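You operate a simulated robot arm through the tools that you are given. There is no shell and no other tool.

You are at the controls of a simulated robot arm. One attempt, no reset.

Task
Move the orange hook to hole 9 and the green one to 8.

It is judged by the outcome, as a careful person would: the job done as asked, and still so three seconds after it is handed in. It fails if anything else is knocked over, pushed out of place, dropped, spilled or broken.

Robot
A 6-joint arm with a two-finger parallel gripper, fixed in place. Base frame: the origin is on the floor under the middle of its stand, x ahead of it, y to its left, z up; the work surface is at about z = 88. Lengths are in cm, angles in degrees, forces in N, time in s.
With the tool pointing down near the work surface it reaches from about 26 to 66 cm from the base axis. Its first joint turns from -66.0 to 66.0 degrees. Payload 2.9 kg.
Tool frame: the origin (TCP) lies between the finger pads and is the grasp point; the fingertips stand 3 cm ahead of it; z points along the fingers, y is the line along which they close. The gripper opens to 11 cm. The fingers are 2 cm wide and 1 cm thick; the gripper's body (4.8 by 11.2 cm) begins 5.5 cm behind the TCP.
Orientation is that of the tool frame in the base frame, as a unit quaternion [x, y, z, w]. With the fingers straight down and closing along the base's y, the tool's x points along the base's -x, its y along +y and its z along -z.

Tools
- The arm moves only by the tool send_rows. Its argument "deltas" is one flat list of numbers, 7 for each row, row after row: the shift along the tool's x, y, z in cm, then the turn, a rotation vector about the tool's x, y, z in degrees, then the gripper command, from -1 (shut) to 1 (fully open), values between in proportion. In form: [tx, ty, tz, ax, ay, az, jaw, tx, ty, tz, ax, ay, az, jaw, ...]. A call has 1 to 20 rows; each row shifts and turns the commanded pose from where the row before left it, along the tool's axes as they then stand. Each row takes 0.2 s and may step no farther than 5 cm and 8.6 degrees from the row before; otherwise, or with a gripper value out of range, the whole call is refused. Where a pose cannot be reached the arm comes as near as it can. A force on the tool above 40 N (or 10 N above the force at the start of the call, whichever is more), or a blocked arm, ends the call early, and 0.2 s more pass. Each finger travels about 10.8 cm/s and halts on what it meets, pressing with about 42 N; the grip force reading is that of the motor and also rises with nothing between the fingers. The clock runs only during rows and for 0.2 s after the last one: add rows that do not move to give the fingers time. The reply holds the time, the measured pose of the TCP, the force on the tool along the base axes, the opening and the grip force, in the units named above and with some noise, with the torque about the TCP (base axes, N m) and any sound that the robot's microphone picked up.
- Cameras (640 x 400 px; columns grow to the right, rows downward): "scene" is fixed at [8.91, 45.04, 142.15]; the picture's right is [-0.58, -0.81, 0.00], its down [-0.31, 0.22, -0.93] and it looks along [0.75, -0.54, -0.38] (base axes); focal length 356 px, centre (320, 200). "wrist" rides on the gripper at [7.2, 1.7, -10.3] in the tool frame; the picture's right is [-0.23, 0.97, 0.00], its down [-0.76, -0.18, -0.62] and it looks along [-0.61, -0.14, 0.78] (tool axes); focal length 222 px, centre (320, 200).
- get_image(camera): a new picture of that camera. The clock stands still meanwhile.
- pixel_to_xyz(camera, pixels): there is no depth. For up to 12 entries [column, row, z] of the newest picture of that camera ("zoom" is the newest enlarged one), the place [x, y] in the base frame at which the ray of that pixel passes the height z, good to about 0.2 cm, but the place of the scene camera against the robot may be out by one fixed shift of up to 2.5 cm in any direction. The clock stands still meanwhile.
- enlarge(camera, box): a new picture of the part [left, top, right, bottom] of that camera's present view, enlarged. The clock stands still meanwhile.
- job_done(): hands the job in; it is judged then, once.

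Open the gripper and draw the arm clear of the work before you hand the job in, unless the task says otherwise.

The tools are called after ">>>" as a command line: name --argument value ..., lists and objects as JSON in quotes. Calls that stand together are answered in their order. send_rows: Moves the arm, as the interface text tells. Its arguments: {"type":"object","properties":{"deltas":{"type":"array","items":{"type":"number"}}},"required":["deltas"]} The other tools are called the same way: get_image (camera) takes a picture; pixel_to_xyz (camera, pixels) gives the place at which the rays of pixels pass given heights; enlarge (camera, box) takes an enlarged picture of a part of a camera's view; job_done () hands the job in.

At the start:

```text
time: 0.0
tcp_pos: [37.95, 10.36, 129.38]
ee_rot: [0.0, 1.0, 0.0, 0.0]
contact_force: [-0.8, 0.0, 0.6]
torque: [0.0, 0.02, -0.03]
width: 11.02
grasp_force: 0.2
```

scene: 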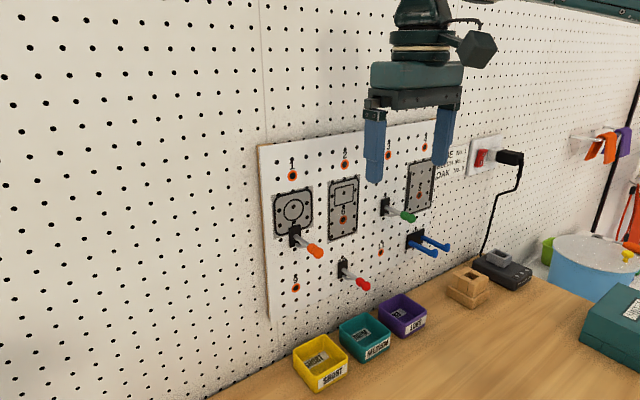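
wrist: 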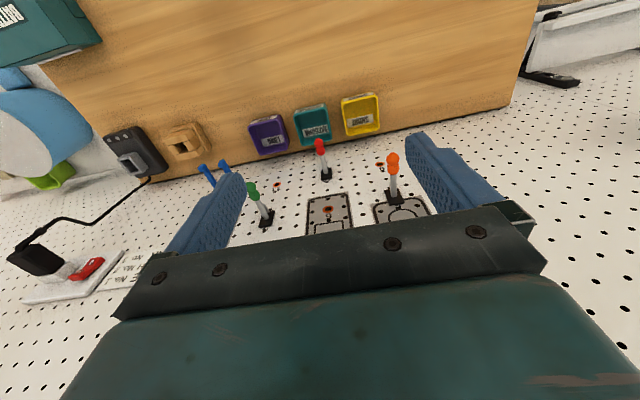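

I begin by looking closely at the pegboard with its numbered holes and hooks in both cameras.

>>> enlarge --camera "scene" --box '[240, 110, 480, 320]'

>>> enlarge --camera "wrist" --box '[180, 80, 460, 255]'

```text
1.90 times, centred on (360, 215) of scene
```

zoom: 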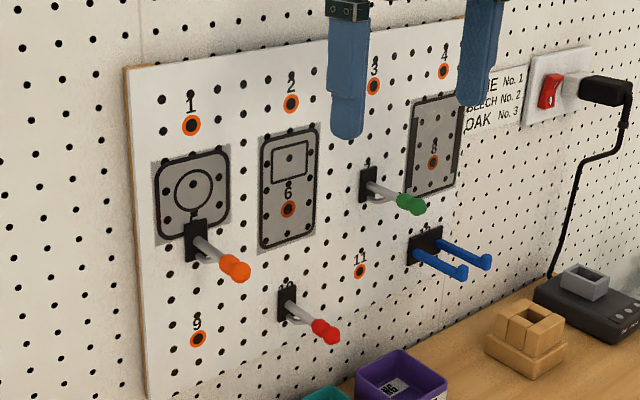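

```text
2.29 times, centred on (320, 168) of wrist
```

zoom: 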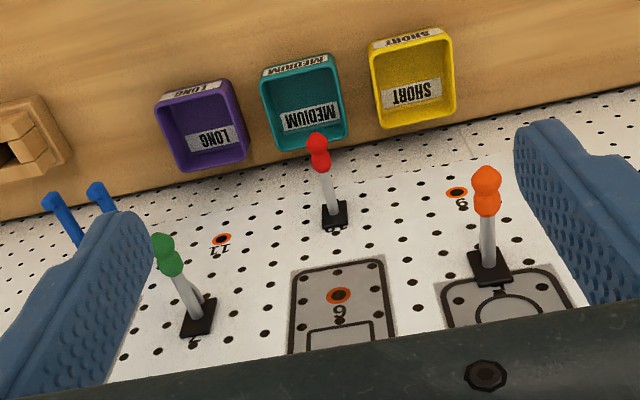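

The zoom shows orange at hole 5, green at hole 7, red at 10 and blue at 12, with 8 on the grey plate and 9 at lower left. I enlarge further to check the labels and how the hooks are made.

>>> enlarge --camera "scene" --box '[270, 210, 350, 300]'

>>> enlarge --camera "scene" --box '[365, 150, 460, 260]'

>>> enlarge --camera "wrist" --box '[360, 140, 430, 210]'

>>> enlarge --camera "wrist" --box '[230, 160, 340, 230]'

```text
4.44 times, centred on (310, 255) of scene
```

zoom: 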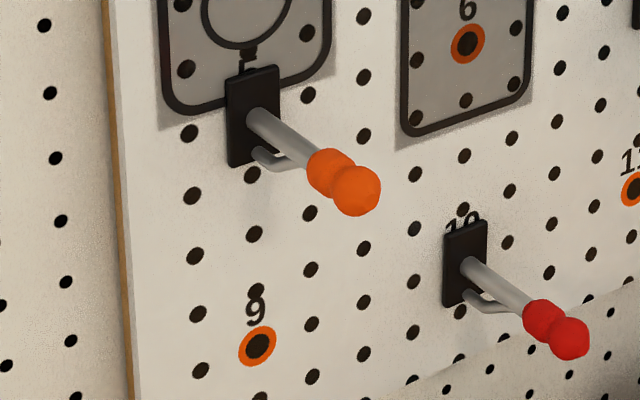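

```text
3.64 times, centred on (412, 205) of scene
```

zoom: 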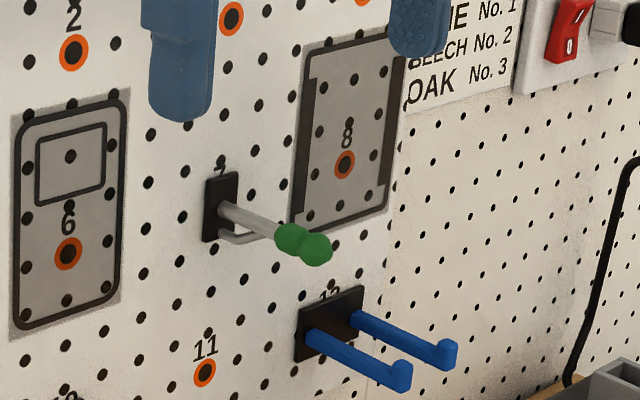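

```text
5.71 times, centred on (395, 175) of wrist
```

zoom: 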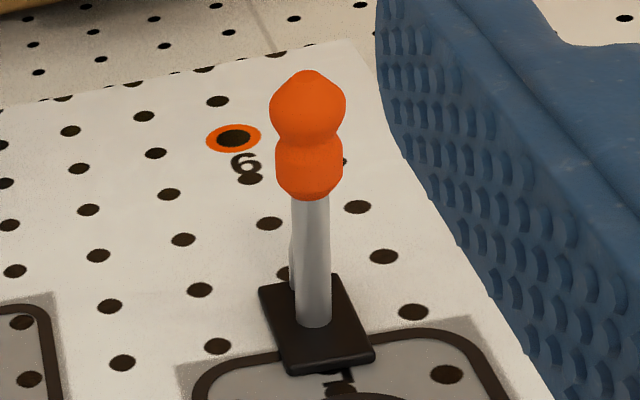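

```text
5.71 times, centred on (285, 195) of wrist
```

zoom: 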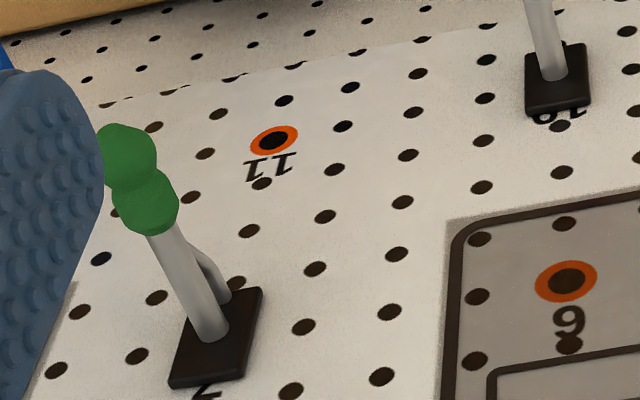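

Estimated from both cameras, the wall faces the arm at about x = 54, with the orange rod near y = 18.4, z = 113 and hole 9 straight below it near z = 102.4. I slide left to y ≈ 18.4, staying back from the board, to measure it with the wrist camera.

>>> send_rows --deltas '[0, 2.7, 0, 0, 0, 0, 1, 0, 2.7, 0, 0, 0, 0, 1, 0, 2.6, 0, 0, 0, 0, 1, 0, 0, 0, 0, 0, 0, 1]'

>>> get_image --camera "wrist"

>>> get_image --camera "scene"

```text
time: 1.0
tcp_pos: [38.0, 18.46, 129.53]
ee_rot: [0.0, 1.0, 0.0, -0.001]
contact_force: [1.2, -0.5, -0.2]
torque: [-0.01, 0.02, 0.0]
width: 10.97
grasp_force: 0.0
```

```text
taken
```

wrist: 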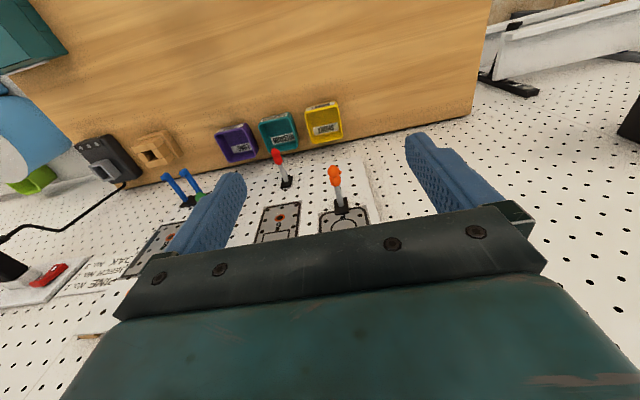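

```text
taken
```

scene: 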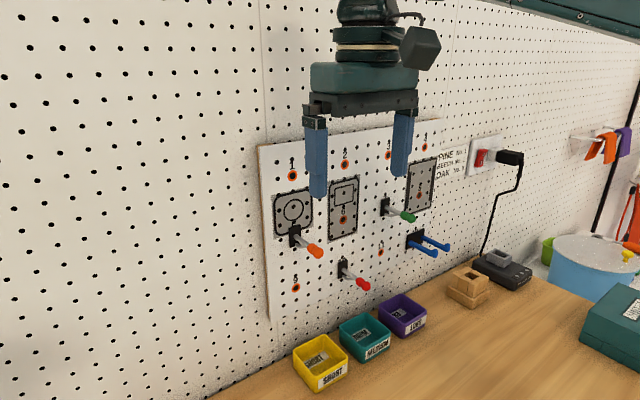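

The orange hook now shows at about (335, 175) in the wrist view. I tilt the tool 35° toward the wall (top leaning to the robot), staying back, to get a more face-on view of the board and keep the hand clear of it.

>>> send_rows --deltas '[0, 0, 0, 0, -7, 0, 1, 0, 0, 0, 0, -7, 0, 1, 0, 0, 0, 0, -7, 0, 1, 0, 0, 0, 0, -7, 0, 1, 0, 0, 0, 0, -7, 0, 1, 0, 0, 0, 0, 0, 0, 1]'

>>> get_image --camera "wrist"

>>> get_image --camera "scene"

```text
time: 2.4
tcp_pos: [40.81, 20.89, 137.25]
ee_rot: [-0.001, 0.965, -0.005, 0.262]
contact_force: [-0.1, -0.9, 0.1]
torque: [-0.02, -0.02, 0.01]
width: 11.02
grasp_force: 0.0
out of reach, approached as far as the arm can: row 2, 3, 4, 5
```

```text
taken
```

wrist: 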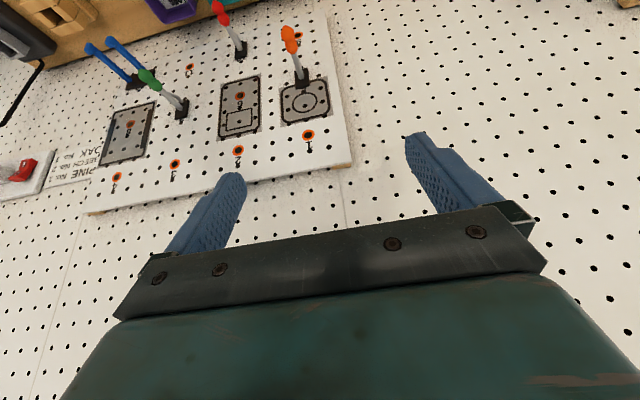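

```text
taken
```

scene: 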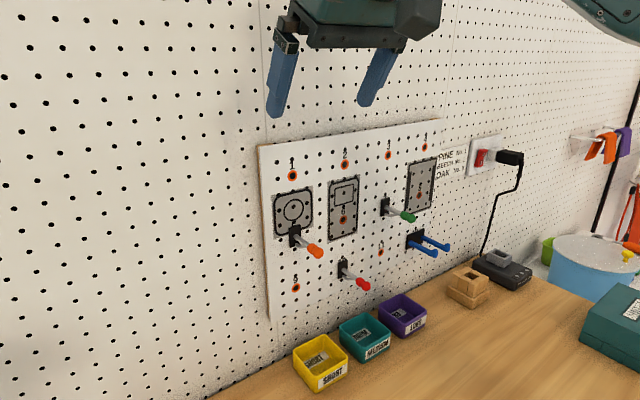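

The fold was too tight at this spot and the arm drifted to [40.8, 20.9, 137] with about 30° of tilt; nothing was touched. I advance along the tool axis (forward and down) to a better reachable place and re-read the pose.

>>> send_rows --deltas '[0, 0, 2, 0, 0, 0, 1, 0, 0, 2, 0, 0, 0, 1, 0, 0, 2, 0, 0, 0, 1, 0, 0, 0, 0, 0, 0, 1, 0, 0, 0, 0, 0, 0, 1]'

>>> get_image --camera "wrist"

```text
time: 3.6
tcp_pos: [45.16, 21.94, 135.0]
ee_rot: [0.0, 0.965, -0.006, 0.262]
contact_force: [0.6, 0.9, -1.1]
torque: [0.02, 0.02, 0.04]
width: 11.01
grasp_force: 0.2
out of reach, approached as far as the arm can: row 1, 2, 3
```

```text
taken
```

wrist: 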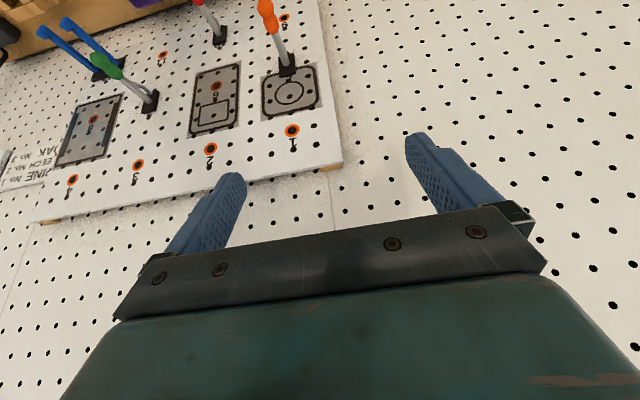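

The arm settled at [45.2, 21.9, 135] with 30.4° tilt, well clear. I go down, forward and back to y = 18.4, still about 13 cm above the orange rod, to view it.

>>> send_rows --deltas '[0.365, -0.875, 2.1, 0, 0, 0, 1, 0.365, -0.875, 2.1, 0, 0, 0, 1, 0.365, -0.875, 2.1, 0, 0, 0, 1, 0.365, -0.875, 2.1, 0, 0, 0, 1, 0, 0, 0, 0, 0, 0, 1]'

>>> get_image --camera "wrist"

>>> get_image --camera "scene"

```text
time: 4.8
tcp_pos: [51.23, 20.19, 131.64]
ee_rot: [0.0, 0.965, -0.005, 0.262]
contact_force: [0.8, -0.1, 0.0]
torque: [0.03, 0.01, 0.01]
width: 10.99
grasp_force: 0.1
out of reach, approached as far as the arm can: row 1, 2, 3, 4
```

```text
taken
```

wrist: 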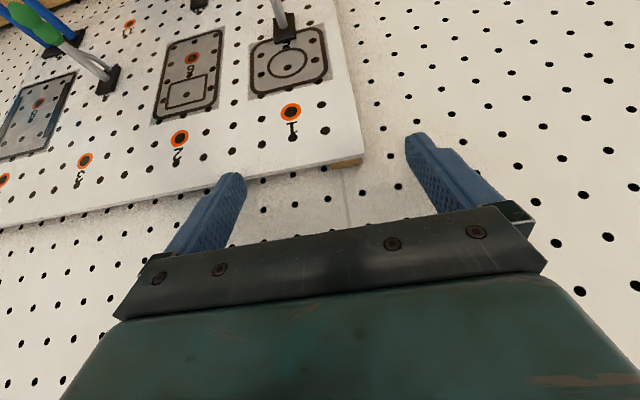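

```text
taken
```

scene: 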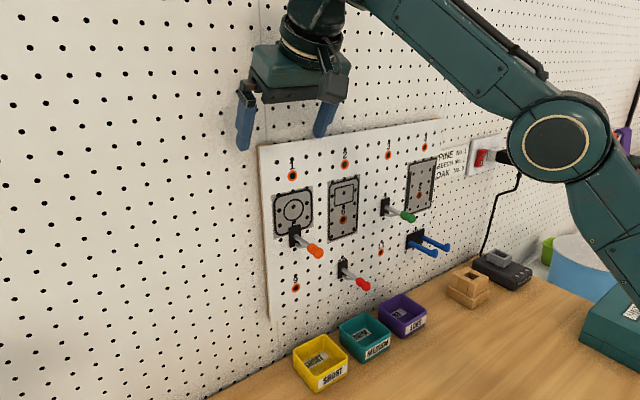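

The picture shows the arm sliding toward the wall (TCP x = 51.2, fingertips near the board above the panel), so a strong tilt is not reachable here. I take most of the tilt out and back away from the wall.

>>> send_rows --deltas '[0, 0, 0, 0, 7.5, 0, 1, 1.8, 0, -0.8, 0, 7.5, 0, 1, 1.9, 0, -0.5, 0, 7.5, 0, 1, 0, 0, 0, 0, 0, 0, 1]'

>>> get_image --camera "wrist"

>>> get_image --camera "scene"

```text
time: 5.8
tcp_pos: [47.51, 20.08, 131.69]
ee_rot: [0.0, 0.998, -0.005, 0.069]
contact_force: [0.2, 0.5, 0.3]
torque: [-0.01, 0.0, 0.01]
width: 11.0
grasp_force: 0.1
```

```text
taken
```

wrist: 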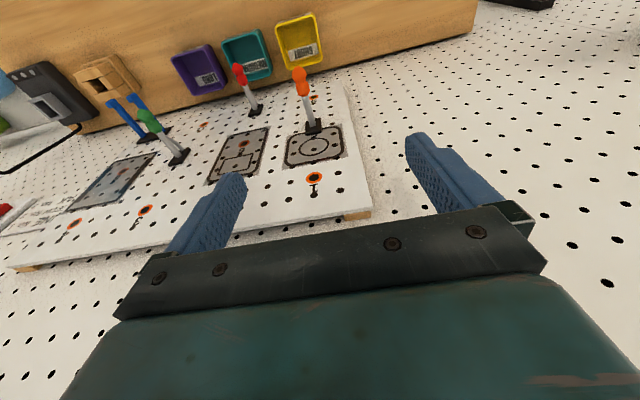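

```text
taken
```

scene: 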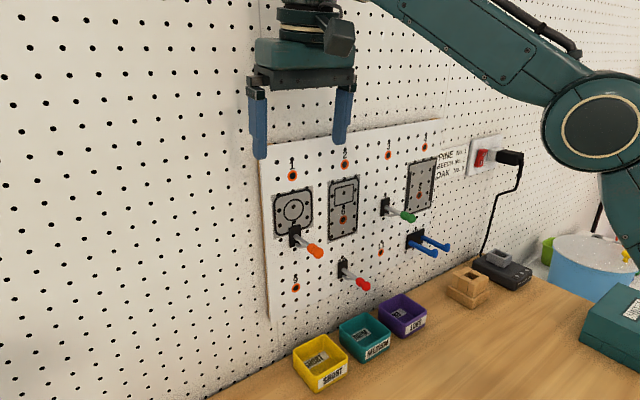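

Now the tool is tilted only 7.9° and the arm follows commands again at [47.5, 20.1, 131.7]. I enlarge the wrist view around the orange hook and hole 1/9 to measure them.

>>> enlarge --camera "wrist" --box '[270, 60, 370, 222]'

>>> enlarge --camera "wrist" --box '[180, 55, 350, 165]'

```text
2.47 times, centred on (320, 141) of wrist
```

zoom: 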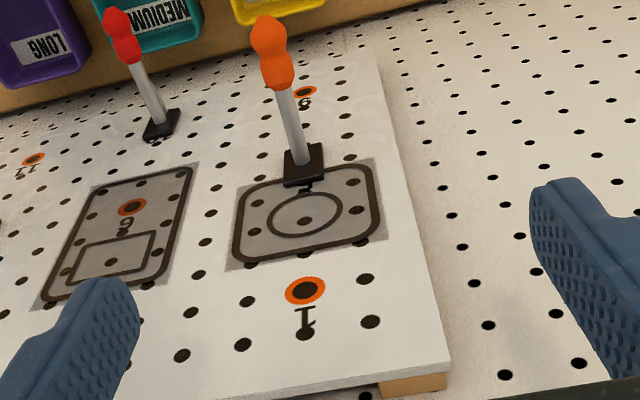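

```text
3.64 times, centred on (265, 110) of wrist
```

zoom: 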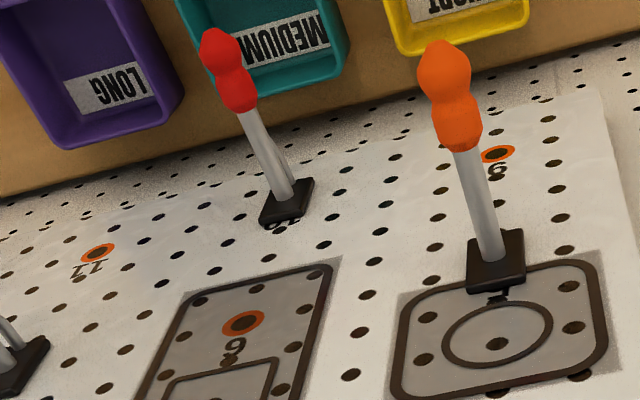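

I get the rays of hole 9 (498,154), the orange tip (443,50), the rod root (490,258) in the zoom, and hole 1 at about (313.9,177.8) in the wrist picture.

>>> pixel_to_xyz --camera "zoom" --pixels '[[498, 154, 102.5], [498, 154, 100], [443, 45, 113], [443, 45, 110], [490, 260, 113], [490, 260, 110], [463, 152, 113], [463, 152, 110], [244, 322, 112.6], [244, 322, 110], [98, 253, 102.5], [98, 253, 100]]'

>>> pixel_to_xyz --camera "wrist" --pixels '[[313.9, 177.8, 122.7], [313.9, 177.8, 120]]'

```text
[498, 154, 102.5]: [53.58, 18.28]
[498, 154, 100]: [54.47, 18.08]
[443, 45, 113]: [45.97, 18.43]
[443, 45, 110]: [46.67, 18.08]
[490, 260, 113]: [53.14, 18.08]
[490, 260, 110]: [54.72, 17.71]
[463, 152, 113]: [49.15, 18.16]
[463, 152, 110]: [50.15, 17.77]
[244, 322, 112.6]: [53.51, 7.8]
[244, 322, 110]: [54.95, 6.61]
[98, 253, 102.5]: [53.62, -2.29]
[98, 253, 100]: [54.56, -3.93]
```

```text
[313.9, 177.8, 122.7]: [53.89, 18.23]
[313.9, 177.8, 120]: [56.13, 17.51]
```

The readings agree on the board face near x ≈ 53.5, column y ≈ 18.2, orange rod z ≈ 113, its colored grip ending near x ≈ 49.1. I descend to a spot above the rod at about x = 50.4, y = 18.2, z = 120 with the jaws open, straightening the tiny roll.

>>> send_rows --deltas '[-0.315, -0.44, 3.0, -0.57, 0, 0, 1, -0.315, -0.44, 3.0, 0, 0, 0, 1, -0.315, -0.44, 3.0, 0, 0, 0, 1, -0.315, -0.44, 3.0, 0, 0, 0, 1, 0, 0, 0, 0, 0, 0, 1]'

>>> get_image --camera "wrist"

>>> get_image --camera "scene"

```text
time: 6.8
tcp_pos: [50.29, 18.49, 122.07]
ee_rot: [0.025, 0.996, 0.007, 0.083]
contact_force: [-1.0, 0.6, 3.9]
torque: [-0.08, -0.17, 0.0]
width: 11.01
grasp_force: 0.2
stopped in row 4: the force on the tool passed its limit at 61 N (the readings are from after the stop); the commanded pose is now the measured one
```

```text
taken
```

wrist: 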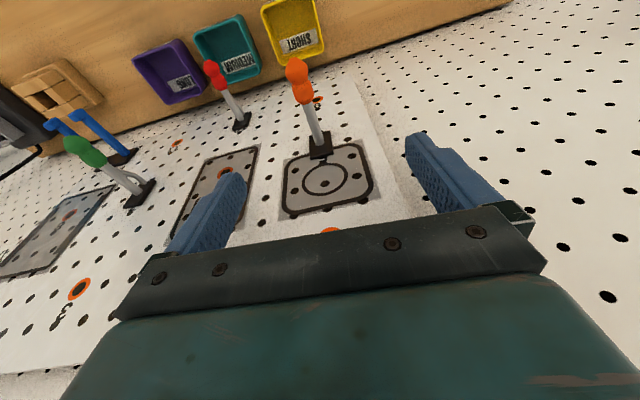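

```text
taken
```

scene: 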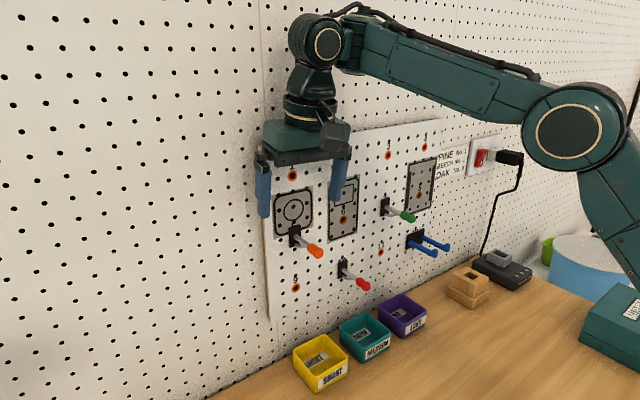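

The call stopped at 61 N with TCP z = 122.1: the underside of the palm (about 5.5 cm above the TCP) most likely met the top edge of the raised panel, so the panel face must be nearer than I assumed. Nothing looks displaced; I enlarge the views to check and re-measure before moving.

>>> enlarge --camera "scene" --box '[220, 90, 400, 210]'

>>> enlarge --camera "wrist" --box '[190, 50, 400, 185]'

```text
3.33 times, centred on (310, 150) of scene
```

zoom: 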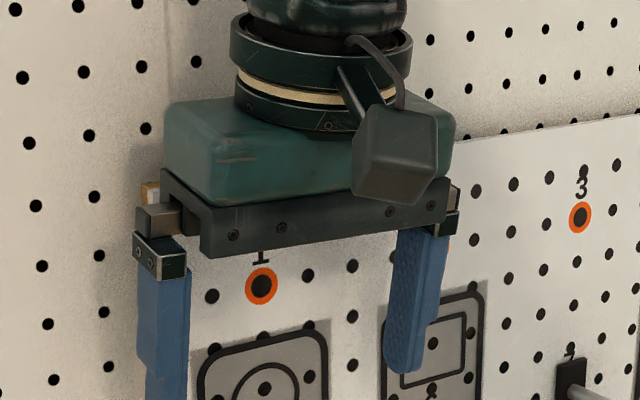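

```text
2.96 times, centred on (295, 118) of wrist
```

zoom: 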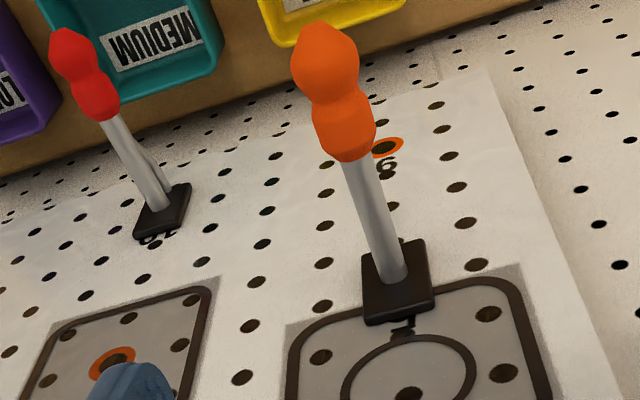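

The palm sits right at the panel's top edge and the panel has not moved. I take rays for the same features from this viewpoint to triangulate the panel face.

>>> pixel_to_xyz --camera "zoom" --pixels '[[386, 147, 103], [386, 147, 100], [353, 155, 113], [353, 155, 110], [395, 275, 113], [395, 275, 110], [325, 30, 113], [325, 30, 110], [398, 240, 113], [398, 240, 110], [400, 318, 113], [400, 318, 110]]'

>>> pixel_to_xyz --camera "wrist" --pixels '[[79, 288, 122.7], [79, 288, 120], [177, 145, 103], [177, 145, 100]]'

```text
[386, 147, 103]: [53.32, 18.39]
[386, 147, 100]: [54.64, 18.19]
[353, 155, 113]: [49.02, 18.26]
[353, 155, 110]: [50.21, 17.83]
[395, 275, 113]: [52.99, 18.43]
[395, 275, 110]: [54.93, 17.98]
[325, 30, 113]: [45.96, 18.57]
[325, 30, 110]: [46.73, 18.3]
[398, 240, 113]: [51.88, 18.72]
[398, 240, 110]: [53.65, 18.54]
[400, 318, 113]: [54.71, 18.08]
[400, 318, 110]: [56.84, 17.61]
```

```text
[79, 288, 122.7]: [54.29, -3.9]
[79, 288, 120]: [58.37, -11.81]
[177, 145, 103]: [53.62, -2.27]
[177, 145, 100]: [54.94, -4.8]
```

All rays agree on the panel face at x ≈ 53.4 with hole rows near z ≈ 103.1, 113.25 and 123.4; the contact torque also points to the palm's wall side touching the panel edge. So I will grip the hook by its knob (x ≈ 47.6), which leaves about 2 cm of clearance; first I back off and undo the twist.

>>> send_rows --deltas '[1.2, -0.05, -0.5, 0, 0, 0, 1, 1.8, -0.05, -0.5, 0, 0, 0, 1, 0, 0, 0, 0, 0, -2.8, 1, 0, 0, 0, 0, 0, 0, 1]'

```text
time: 7.8
tcp_pos: [47.09, 18.54, 122.6]
ee_rot: [-0.001, 0.997, 0.004, 0.081]
contact_force: [0.2, -0.1, 0.0]
torque: [0.01, -0.05, 0.0]
width: 11.01
grasp_force: 0.0
```

Backed off cleanly at [47.1, 18.5, 122.6], 9.3° tilt, no force. I now descend with open jaws around the orange knob in steps, first to about z = 116.5.

>>> send_rows --deltas '[0.19, -0.05, 1.5, 0.46, 0, 0, 1, 0.19, -0.05, 1.5, 0, 0, 0, 1, 0.19, -0.05, 1.5, 0, 0, 0, 1, 0.19, -0.05, 1.5, 0, 0, 0, 1, 0, 0, 0, 0, 0, 0, 1]'

>>> get_image --camera "wrist"

>>> get_image --camera "scene"

```text
time: 8.9
tcp_pos: [50.01, 19.39, 120.16]
ee_rot: [0.0, 0.997, -0.002, 0.083]
contact_force: [-26.8, -8.6, -3.9]
torque: [0.55, -1.62, -0.34]
width: 10.98
grasp_force: 0.0
out of reach, approached as far as the arm can: row 1, 2, 3, 4
stopped in row 5: the force on the tool passed its limit at 42 N (the readings are from after the stop); the commanded pose is now the measured one
```

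```text
taken
```

wrist: 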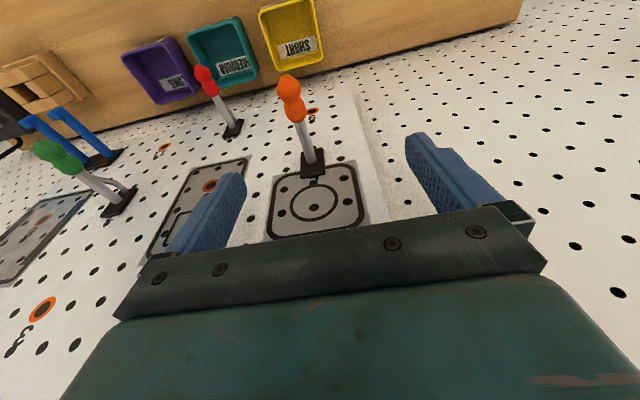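

```text
taken
```

scene: 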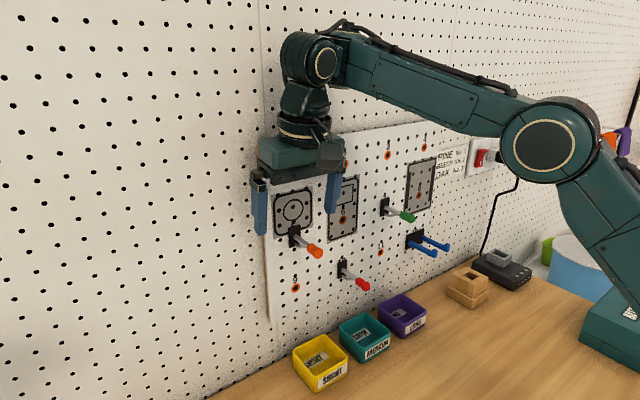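

With 9.3° tilt this lower pose was unreachable, so the arm slid outward to x = 50.0 and the palm pressed the panel at 42 N; the hooks look untouched. I enlarge the contact area before retreating, and will then use an upright tool.

>>> enlarge --camera "scene" --box '[235, 100, 375, 200]'

>>> enlarge --camera "wrist" --box '[180, 60, 400, 200]'

```text
4.00 times, centred on (305, 150) of scene
```

zoom: 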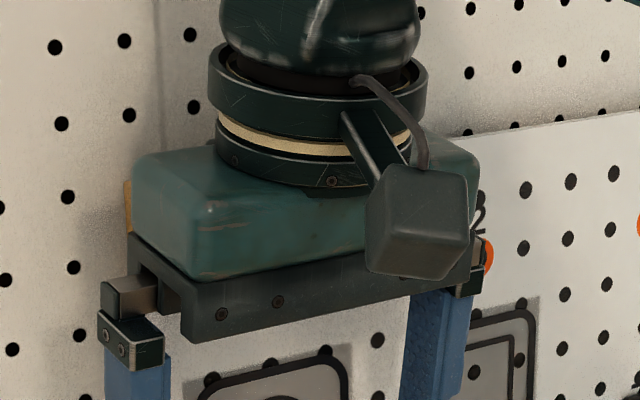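

```text
2.86 times, centred on (290, 130) of wrist
```

zoom: 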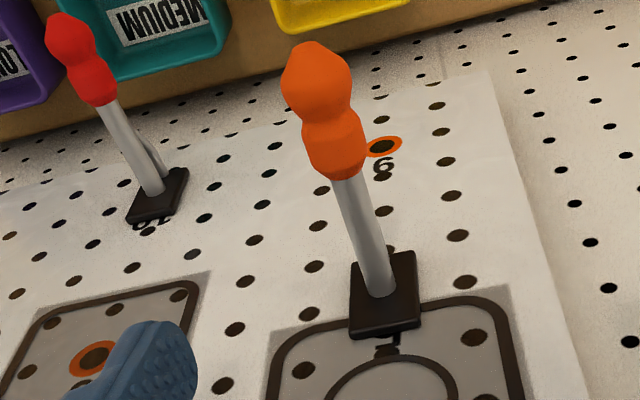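

Projecting the palm into this picture confirms its 4.8 cm depth, so contact begins when TCP x is about 50; at x = 47.5 with an upright tool there is ample room. I retreat from the panel while turning the tool back to vertical.

>>> send_rows --deltas '[2.2, -0.3, -0.5, 0, 4.7, 0, 1, 2.4, -0.4, -0.5, 0, 4.7, 0, 1, 0, -0.2, 0, 0, 0, 0, 1, 0, 0, 0, 0, 0, 0, 1]'

>>> get_image --camera "wrist"

>>> get_image --camera "scene"

```text
time: 9.9
tcp_pos: [45.5, 18.46, 120.53]
ee_rot: [0.0, 1.0, 0.0, 0.0]
contact_force: [0.6, -0.1, 0.4]
torque: [-0.03, 0.0, 0.0]
width: 11.0
grasp_force: 0.1
```

```text
taken
```

wrist: 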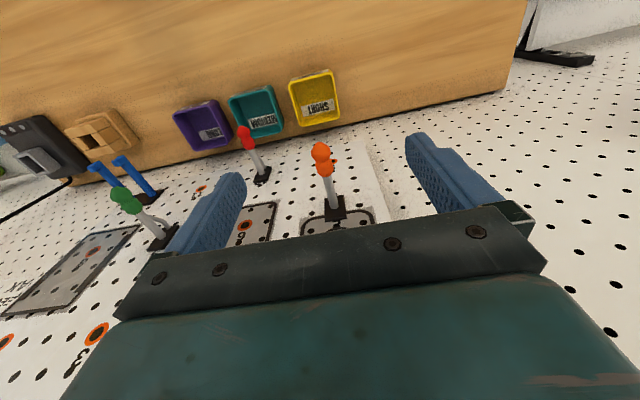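

```text
taken
```

scene: 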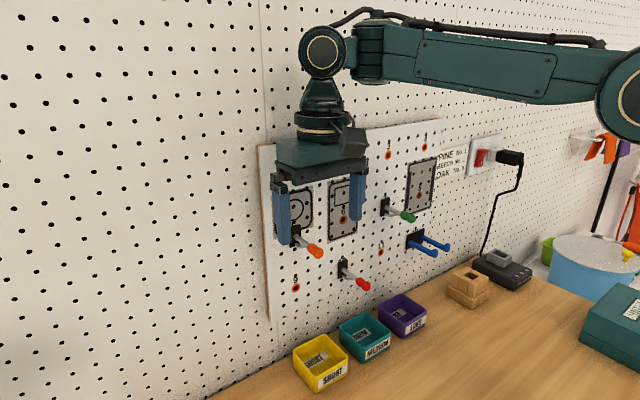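

Free and upright at [45.5, 18.46, 120.5]. I enlarge the orange hook to locate knob and rod again.

>>> enlarge --camera "wrist" --box '[275, 130, 385, 225]'

>>> enlarge --camera "scene" --box '[260, 160, 380, 270]'

```text
4.21 times, centred on (330, 178) of wrist
```

zoom: 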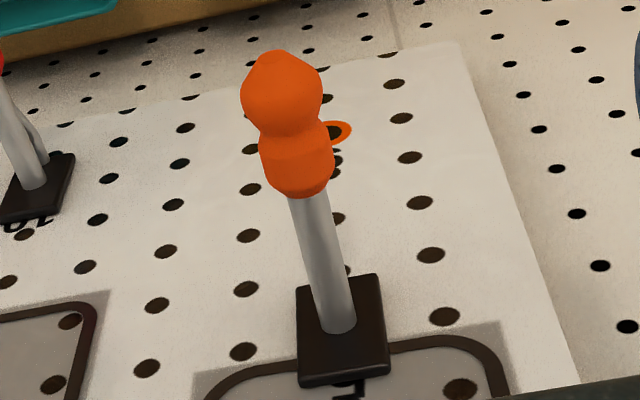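

```text
3.64 times, centred on (320, 215) of scene
```

zoom: 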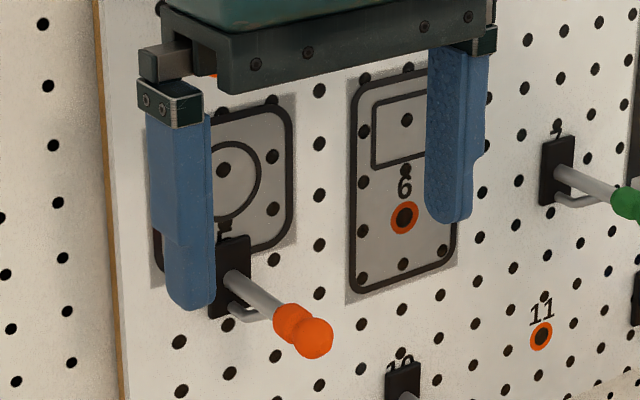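

>>> pixel_to_xyz --camera "wrist" --pixels '[[319.3, 142.8, 113.25], [321.0, 152.3, 113.25], [323.6, 161.8, 113.25], [324.5, 168.5, 113.25], [327.1, 176.3, 113.25], [334.3, 208.9, 113.25], [334.3, 208.9, 112.25], [324.8, 198.9, 111], [343.8, 195.8, 111], [346.2, 217.2, 114], [325.2, 220.3, 114], [321.0, 152.3, 112.25]]'

```text
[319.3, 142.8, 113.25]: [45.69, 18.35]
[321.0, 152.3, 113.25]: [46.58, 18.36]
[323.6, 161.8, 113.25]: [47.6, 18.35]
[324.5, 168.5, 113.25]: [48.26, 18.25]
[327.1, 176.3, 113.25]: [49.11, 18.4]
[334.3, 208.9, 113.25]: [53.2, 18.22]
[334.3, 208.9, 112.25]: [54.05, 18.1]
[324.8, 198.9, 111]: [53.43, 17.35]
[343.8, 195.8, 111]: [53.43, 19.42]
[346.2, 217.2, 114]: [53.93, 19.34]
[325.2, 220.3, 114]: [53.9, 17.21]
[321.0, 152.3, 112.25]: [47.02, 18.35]
```

The rod axis is at y ≈ 18.3 and the knob's waist at x ≈ 47.6. With the tool upright I lower in small steps and check that the arm follows.

>>> send_rows --deltas '[-0.5, -0.05, 1.3, 0, 0, 0, 1, -0.5, -0.05, 1.3, 0, 0, 0, 1]'

```text
time: 10.5
tcp_pos: [46.45, 18.53, 117.97]
ee_rot: [0.0, 1.0, 0.0, -0.001]
contact_force: [0.5, 0.2, -0.1]
torque: [0.0, 0.01, -0.05]
width: 11.02
grasp_force: 0.0
```

It follows well. I continue down to the knob's height.

>>> send_rows --deltas '[-0.5, -0.05, 1.5, 0, 0, 0, 1, -0.5, -0.05, 1.5, 0, 0, 0, 1, 0, 0, 1.5, 0, 0, 0, 1, 0, 0, 0, 0, 0, 0, 1]'

>>> get_image --camera "wrist"

>>> get_image --camera "scene"

```text
time: 11.5
tcp_pos: [48.59, 18.92, 114.74]
ee_rot: [0.0, 1.0, -0.001, -0.003]
contact_force: [-0.1, -0.4, 0.4]
torque: [0.0, 0.01, 0.03]
width: 10.98
grasp_force: 0.0
out of reach, approached as far as the arm can: row 2, 3
```

```text
taken
```

wrist: 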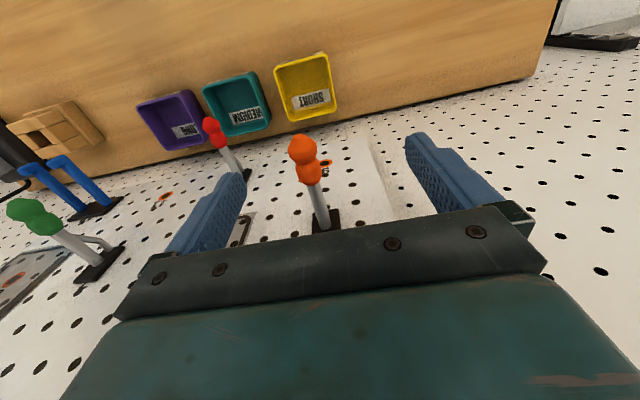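

```text
taken
```

scene: 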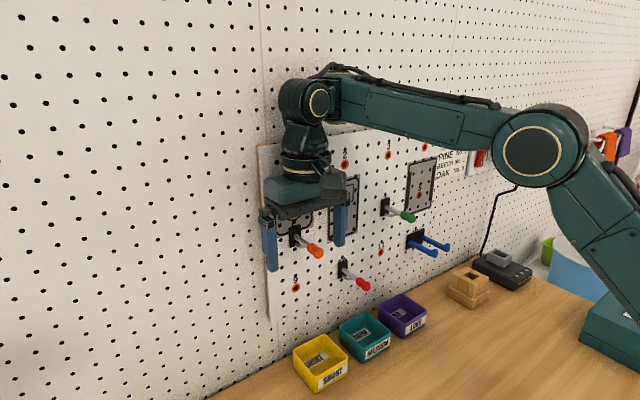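

At z = 114.7 the arm again reports it cannot go to x = 47.5 and slid to [48.6, 18.9]; no contact. I look closely at the arm's present posture to understand the limit before going on.

>>> enlarge --camera "scene" --box '[240, 40, 640, 290]'

>>> enlarge --camera "scene" --box '[250, 160, 370, 270]'

```text
1.60 times, centred on (440, 165) of scene
```

zoom: 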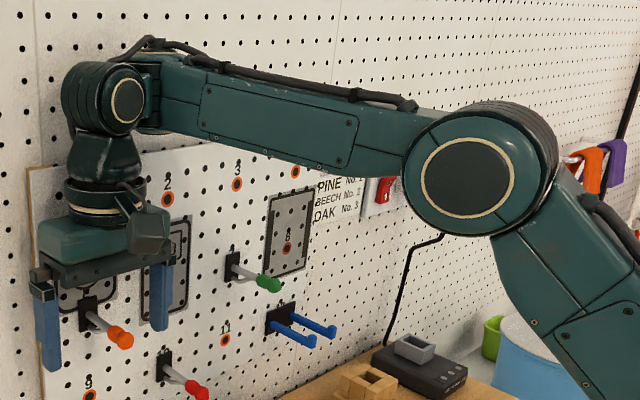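

```text
3.64 times, centred on (310, 215) of scene
```

zoom: 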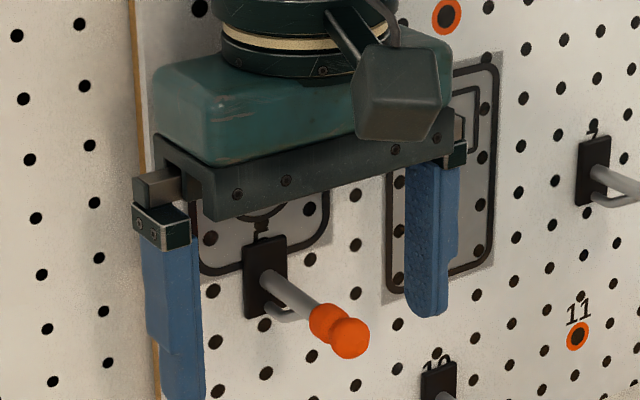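

The pictures show the limit: the wrist will not open past about 95° to the forearm, so a downward tool cannot get low enough here. A forward-pointing (horizontal) hand should avoid that; first I go straight up and back to free space around [42, 4, 124].

>>> send_rows --deltas '[0.3, 0, -2.5, 0, 0, 0, 1, 0.6, -0.5, -2.5, 0, 0, 0, 1, 0.8, -1.5, -2.5, 0, 0, 0, 1, 1.0, -3, -1.8, 0, 0, 0, 1, 1.3, -3.5, 0, 0, 0, 0, 1, 1.3, -3.5, 0, 0, 0, 0, 1, 1.3, -2.9, 0, 0, 0, 0, 1, 0, 0, 0, 0, 0, 0, 1]'

>>> get_image --camera "scene"

```text
time: 13.3
tcp_pos: [42.23, 4.0, 124.02]
ee_rot: [0.0, 1.0, 0.0, 0.0]
contact_force: [-0.6, -0.2, 0.4]
torque: [0.02, -0.01, 0.02]
width: 10.99
grasp_force: 0.0
```

```text
taken
```

scene: 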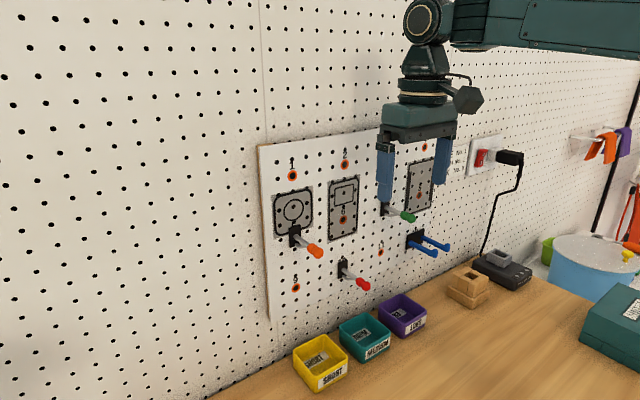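

The arm is free at [42.2, 4.0, 124.0]. I begin rolling the tool about its x axis toward pointing along −y, a few rows at a time to see whether it follows.

>>> send_rows --deltas '[0, 0, 0, 8, 0, 0, 1, 0, 0, 0, 8, 0, 0, 1, 0, 0, 0, 8, 0, 0, 1, 0, 0, 0, 0, 0, 0, 1]'

```text
time: 14.3
tcp_pos: [41.65, 4.78, 124.01]
ee_rot: [-0.003, 0.987, -0.162, -0.021]
contact_force: [0.0, 0.1, 0.3]
torque: [-0.02, 0.0, 0.03]
width: 11.01
grasp_force: 0.0
out of reach, approached as far as the arm can: row 1, 2
```

The roll stalled at about 19° because the arm plane points slightly right here. Farther left that constraint should ease, so I shift to y ≈ 17 and a bit higher, then keep rolling.

>>> send_rows --deltas '[0, 2.6, -1.67, 0, 0, 0, 1, 0, 2.6, -1.67, 0, 0, 0, 1, 0, 2.6, -1.67, 0, 0, 0, 1, 0, 2.6, -1.67, 0, 0, 0, 1, 0, 0, 0, 0, 0, 0, 1]'

```text
time: 15.5
tcp_pos: [41.42, 16.7, 126.49]
ee_rot: [-0.003, 0.987, -0.159, -0.02]
contact_force: [-0.5, -0.1, -0.4]
torque: [-0.02, -0.01, 0.02]
width: 11.0
grasp_force: 0.1
out of reach, approached as far as the arm can: row 4
```

Now at y = 16.7; I try the next part of the roll from here.

>>> send_rows --deltas '[0, 0, 0, 8, 0, 0, 1, 0, 0, 0, 8, 0, 0, 1, 0, 0, 0, 0, 0, 0, 1]'

>>> get_image --camera "scene"

```text
time: 16.3
tcp_pos: [39.47, 15.45, 122.59]
ee_rot: [-0.003, 0.976, -0.218, -0.019]
contact_force: [0.9, -0.3, 0.2]
torque: [0.0, -0.02, 0.01]
width: 11.0
grasp_force: 0.1
out of reach, approached as far as the arm can: row 1, 2
```

```text
taken
```

scene: 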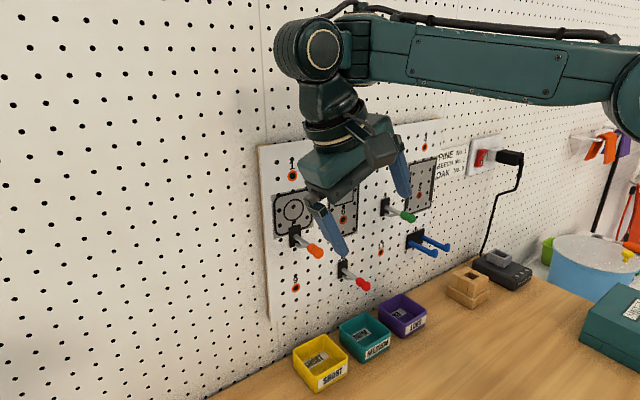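

The arm refuses the roll toward −y beyond about 25° (a wrist limit on that side). I undo it and try the opposite direction, with the tool swinging to point toward +y, starting from the right where the arm plane favors it.

>>> send_rows --deltas '[-0.6, 0, -0.8, -8.4, 0, 0, 1, -0.6, 0, -0.8, -8.4, 0, 0, 1, -0.6, 0, -0.8, -8.4, 0, 0, 1, -0.5, -3, 0, 0, 0, 0, 1, -0.5, -3, 0, 0, 0, 0, 1, 0, -3, 0, 0, 0, 0, 1, 0, -3, 0, 0, 0, 0, 1, 0, 0, 0, 0, 0, 0, 1]'

```text
time: 18.1
tcp_pos: [42.43, 3.86, 124.84]
ee_rot: [0.0, 1.0, 0.0, -0.021]
contact_force: [-0.4, 0.2, -0.1]
torque: [0.0, -0.02, 0.0]
width: 11.0
grasp_force: 0.0
```

Upright again at [42.4, 3.9, 124.8]. Now I roll the other way in steps.

>>> send_rows --deltas '[0, 0, 0, -8, 0, 0, 1, 0, 0, 0, -8, 0, 0, 1, 0, 0, 0, -8, 0, 0, 1, 0, 0, 0, 0, 0, 0, 1]'

```text
time: 19.1
tcp_pos: [42.62, 3.63, 124.75]
ee_rot: [0.005, 0.985, 0.168, -0.026]
contact_force: [-0.7, -0.5, -0.5]
torque: [0.02, 0.01, -0.04]
width: 11.01
grasp_force: 0.2
out of reach, approached as far as the arm can: row 1
```

It is following this way (about 19°, small deviation). I continue.

>>> send_rows --deltas '[0, 0, 0, -8, 0, 0, 1, 0, 0, 0, -8, 0, 0, 1, 0, 0, 0, -8, 0, 0, 1, 0, 0, 0, 0, 0, 0, 1]'

>>> get_image --camera "scene"

```text
time: 20.1
tcp_pos: [42.13, 3.62, 123.82]
ee_rot: [0.008, 0.976, 0.215, -0.022]
contact_force: [0.3, -0.3, 0.4]
torque: [0.04, 0.0, -0.05]
width: 10.98
grasp_force: 0.0
out of reach, approached as far as the arm can: row 1, 2, 3
```

```text
taken
```

scene: 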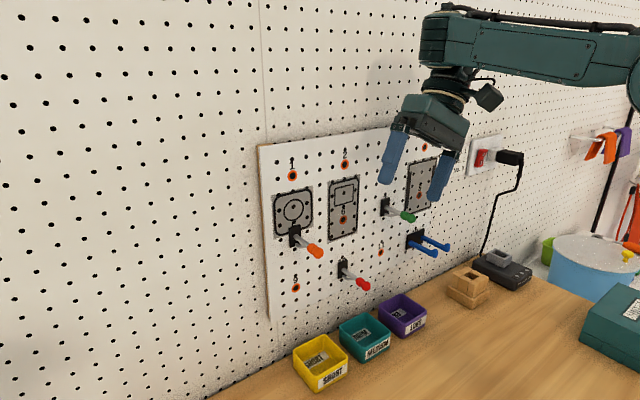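

The roll also stalls near 25° on this side, so I study how the wrist is built before trying anything else.

>>> enlarge --camera "scene" --box '[360, 0, 640, 200]'

```text
2.00 times, centred on (500, 100) of scene
```

zoom: 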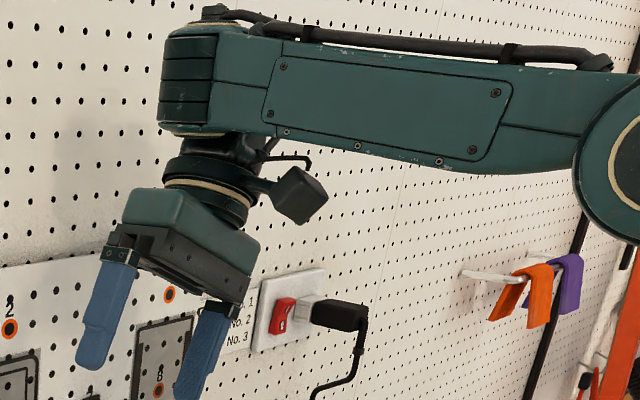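

Both limits look like wrist limits in the current arm posture, yet the tool-down reach near the table is stated as 26–66 cm. I unroll, move back over the free space in front of the board, and test how far down the arm goes there.

>>> send_rows --deltas '[0.8, 0, -0.5, 8.2, 0, 0, 1, 0.8, 0, -0.5, 8.2, 0, 0, 1, 0.8, 0, -0.5, 8.2, 0, 0, 1, 1.5, -1, -0.5, 0, -1, 0, 1, 1.5, -1, 0, 0, -1, 0, 1, 0, 0, 0, 0, 0, 0, 1]'

>>> get_image --camera "wrist"

```text
time: 21.5
tcp_pos: [36.79, 1.33, 125.93]
ee_rot: [0.003, 1.0, 0.003, -0.007]
contact_force: [-0.5, 0.4, 0.7]
torque: [0.02, -0.01, 0.0]
width: 11.0
grasp_force: 0.1
```

```text
taken
```

wrist: 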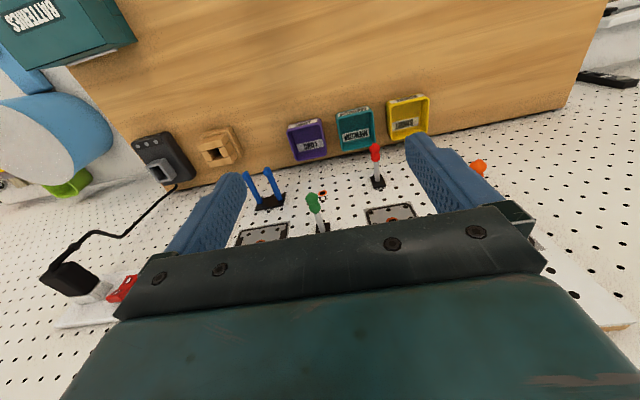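

Clear space below (only bare table in front). I lower straight down in small steps and watch for the reach warning.

>>> send_rows --deltas '[0, 0, 1.5, 0, -0.8, 0, 1, 0, 0, 1.5, 0, 0, 0, 1, 0, 0, 1.5, 0, 0, 0, 1]'

```text
time: 22.3
tcp_pos: [37.99, 0.91, 123.79]
ee_rot: [0.001, 1.0, 0.002, -0.001]
contact_force: [0.1, -0.6, 0.2]
torque: [-0.02, -0.01, -0.01]
width: 11.01
grasp_force: 0.1
out of reach, approached as far as the arm can: row 1, 2, 3
```

The same limit shows here (z ≈ 123.8 at x = 38). I look at the arm in the current upright pose to compare the wrist with earlier views.

>>> enlarge --camera "scene" --box '[340, 0, 640, 190]'

```text
2.11 times, centred on (490, 95) of scene
```

zoom: 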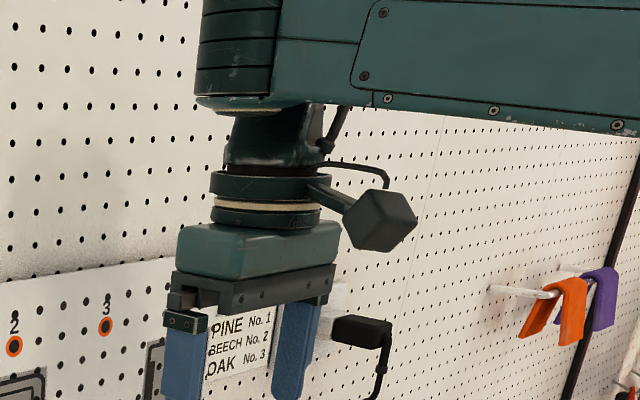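

The wrist has ended up in a different posture from before (the finned knuckle's axis is now vertical), so its limits may differ. From this free spot I test a forward tilt in steps.

>>> send_rows --deltas '[0, 0, -1, 0, -7, 0, 1, 0, 0, -1, 0, -7, 0, 1, 0, 0, 0, 0, 0, 0, 1]'

```text
time: 23.1
tcp_pos: [39.05, 0.96, 131.03]
ee_rot: [0.003, 0.993, 0.002, 0.121]
contact_force: [-0.5, -0.8, 0.9]
torque: [0.0, 0.01, 0.02]
width: 10.98
grasp_force: 0.0
out of reach, approached as far as the arm can: row 1, 2
```

This looks like an angled (curved) wrist whose roll joints share the motion, so the limit may depend on the tool's yaw. I go back upright to z ≈ 126 and try a yaw of +16° before lowering again.

>>> send_rows --deltas '[0, 0, 1, 0, 7, 0, 1, 0, 0, 1.2, 0, 6.9, 0, 1, 0, 0, 1.5, 0, 0, 0, 1, 0, 0, 0.5, 0, 0, 8, 1, 0, 0, 0, 0, 0, 8, 1, 0, 0, 0, 0, 0, 0, 1]'

```text
time: 24.5
tcp_pos: [40.95, 0.56, 128.46]
ee_rot: [0.141, 0.987, 0.021, 0.077]
contact_force: [0.3, 0.2, 0.3]
torque: [-0.03, 0.0, -0.01]
width: 10.99
grasp_force: 0.1
out of reach, approached as far as the arm can: row 1, 2
```

The yaw was accepted (16°), with 8.8° of tilt left over. I take out the remaining tilt and then lower in small steps to compare the limit.

>>> send_rows --deltas '[0, 0, 0, 2.25, 7.67, 0.16, 1, 0, 0, 0, 0.2, 0.7, 0, 1, 0, 0, 1.5, 0, 0, 0, 1, 0, 0, 1.5, 0, 0, 0, 1]'

```text
time: 25.5
tcp_pos: [42.03, 0.65, 125.6]
ee_rot: [0.139, 0.989, 0.026, 0.046]
contact_force: [0.1, -0.8, -0.4]
torque: [0.0, -0.01, 0.0]
width: 11.0
grasp_force: 0.0
out of reach, approached as far as the arm can: row 1
```

Lowering now works at x = 42 without complaint; I keep lowering in small steps here (bare table below) to see how far this yaw helps.

>>> send_rows --deltas '[0, 0, 1.5, 0, 0, 0, 1, 0, 0, 1.5, 0, 0, 0, 1, 0, 0, 1.5, 0, 0, 0, 1]'

```text
time: 26.3
tcp_pos: [44.09, 0.87, 124.62]
ee_rot: [0.139, 0.989, 0.027, 0.045]
contact_force: [0.2, 0.4, 0.3]
torque: [-0.02, 0.02, 0.01]
width: 10.99
grasp_force: 0.2
out of reach, approached as far as the arm can: row 1, 2, 3
```

Something odd: even un-tilting was flagged. I test whether speed matters by un-tilting slowly, 1.7° per row, at this free place.

>>> send_rows --deltas '[0, 0, 0, 0.45, 1.64, 0, 1, 0, 0, 0, 0.45, 1.64, 0, 1, 0, 0, 0, 0.45, 1.64, 0, 1, 0, 0, 0, 0, 0, 0, 1]'

```text
time: 27.3
tcp_pos: [44.06, 0.93, 124.65]
ee_rot: [0.139, 0.99, 0.019, 0.002]
contact_force: [0.7, 0.1, -0.2]
torque: [0.05, 0.0, 0.04]
width: 10.99
grasp_force: 0.1
```

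Slow rotation went through without drift. Now I test lowering slowly, 0.5 cm per row.

>>> send_rows --deltas '[0, 0, 0.5, 0, 0, 0, 1, 0, 0, 0.5, 0, 0, 0, 1, 0, 0, 0.5, 0, 0, 0, 1, 0, 0, 0.5, 0, 0, 0, 1, 0, 0, 0.5, 0, 0, 0, 1, 0, 0, 0.5, 0, 0, 0, 1, 0, 0, 0.5, 0, 0, 0, 1, 0, 0, 0.5, 0, 0, 0, 1]'

```text
time: 29.1
tcp_pos: [44.45, 0.96, 121.37]
ee_rot: [0.139, 0.99, 0.02, 0.0]
contact_force: [-0.4, 1.1, 0.5]
torque: [-0.01, 0.01, 0.01]
width: 10.99
grasp_force: 0.1
out of reach, approached as far as the arm can: row 7, 8
```

So there is also a genuine lower limit here (z ≈ 121.4 at x = 44). I undo the yaw slowly and go back to [45.5, 18.4, 122] to compare this wrist posture with the earlier one at the same spot.

>>> send_rows --deltas '[0, 0, -1, 0, 0, -4, 1, 0, 0, -1, 0, 0, -4, 1, 0, 0, 0, 0, 0, -4, 1, 0, 0, 0, 0, 0, -4, 1, 0, 2, 0, 0, 0, 0, 1, 0, 2, 0, 0, 0, 0, 1, 0, 2, 0, 0, 0, 0, 1, 0, 2, 0, 0, 0, 0, 1, 0, 2, 0, 0, 0, 0, 1, 0, 2, 0, 0, 0, 0, 1, 0, 2, 0, 0, 0, 0, 1, 0, 2, 0, 0, 0, 0, 1, -0.5, 1.4, 0, 0, 0, 0, 1, -0.5, 0, 0, 0, 0, 0, 1]'

>>> get_image --camera "scene"

```text
time: 32.1
tcp_pos: [45.45, 18.37, 124.07]
ee_rot: [0.0, 1.0, 0.02, 0.005]
contact_force: [-0.4, 0.1, -0.1]
torque: [0.02, -0.01, 0.01]
width: 11.02
grasp_force: 0.0
```

```text
taken
```

scene: 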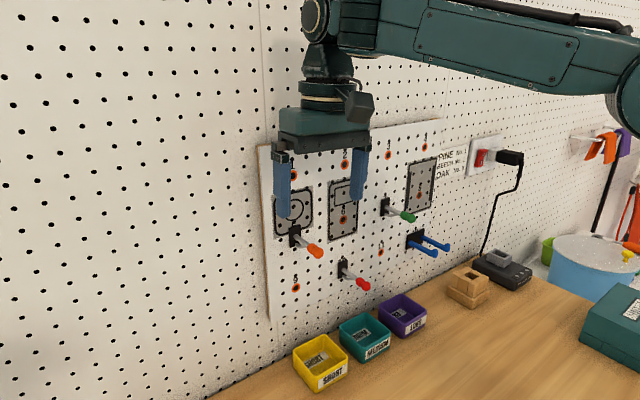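

>>> enlarge --camera "scene" --box '[260, 0, 440, 120]'

```text
3.33 times, centred on (350, 60) of scene
```

zoom: 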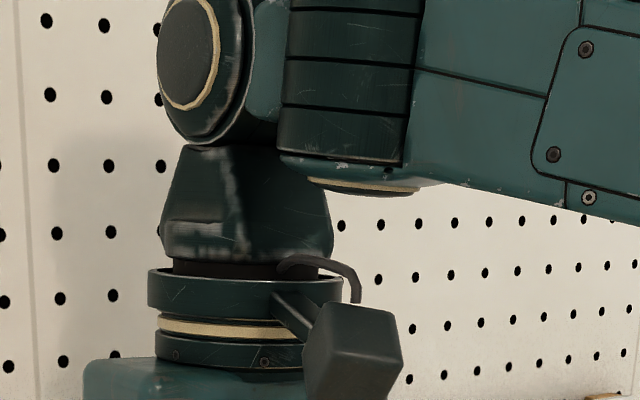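

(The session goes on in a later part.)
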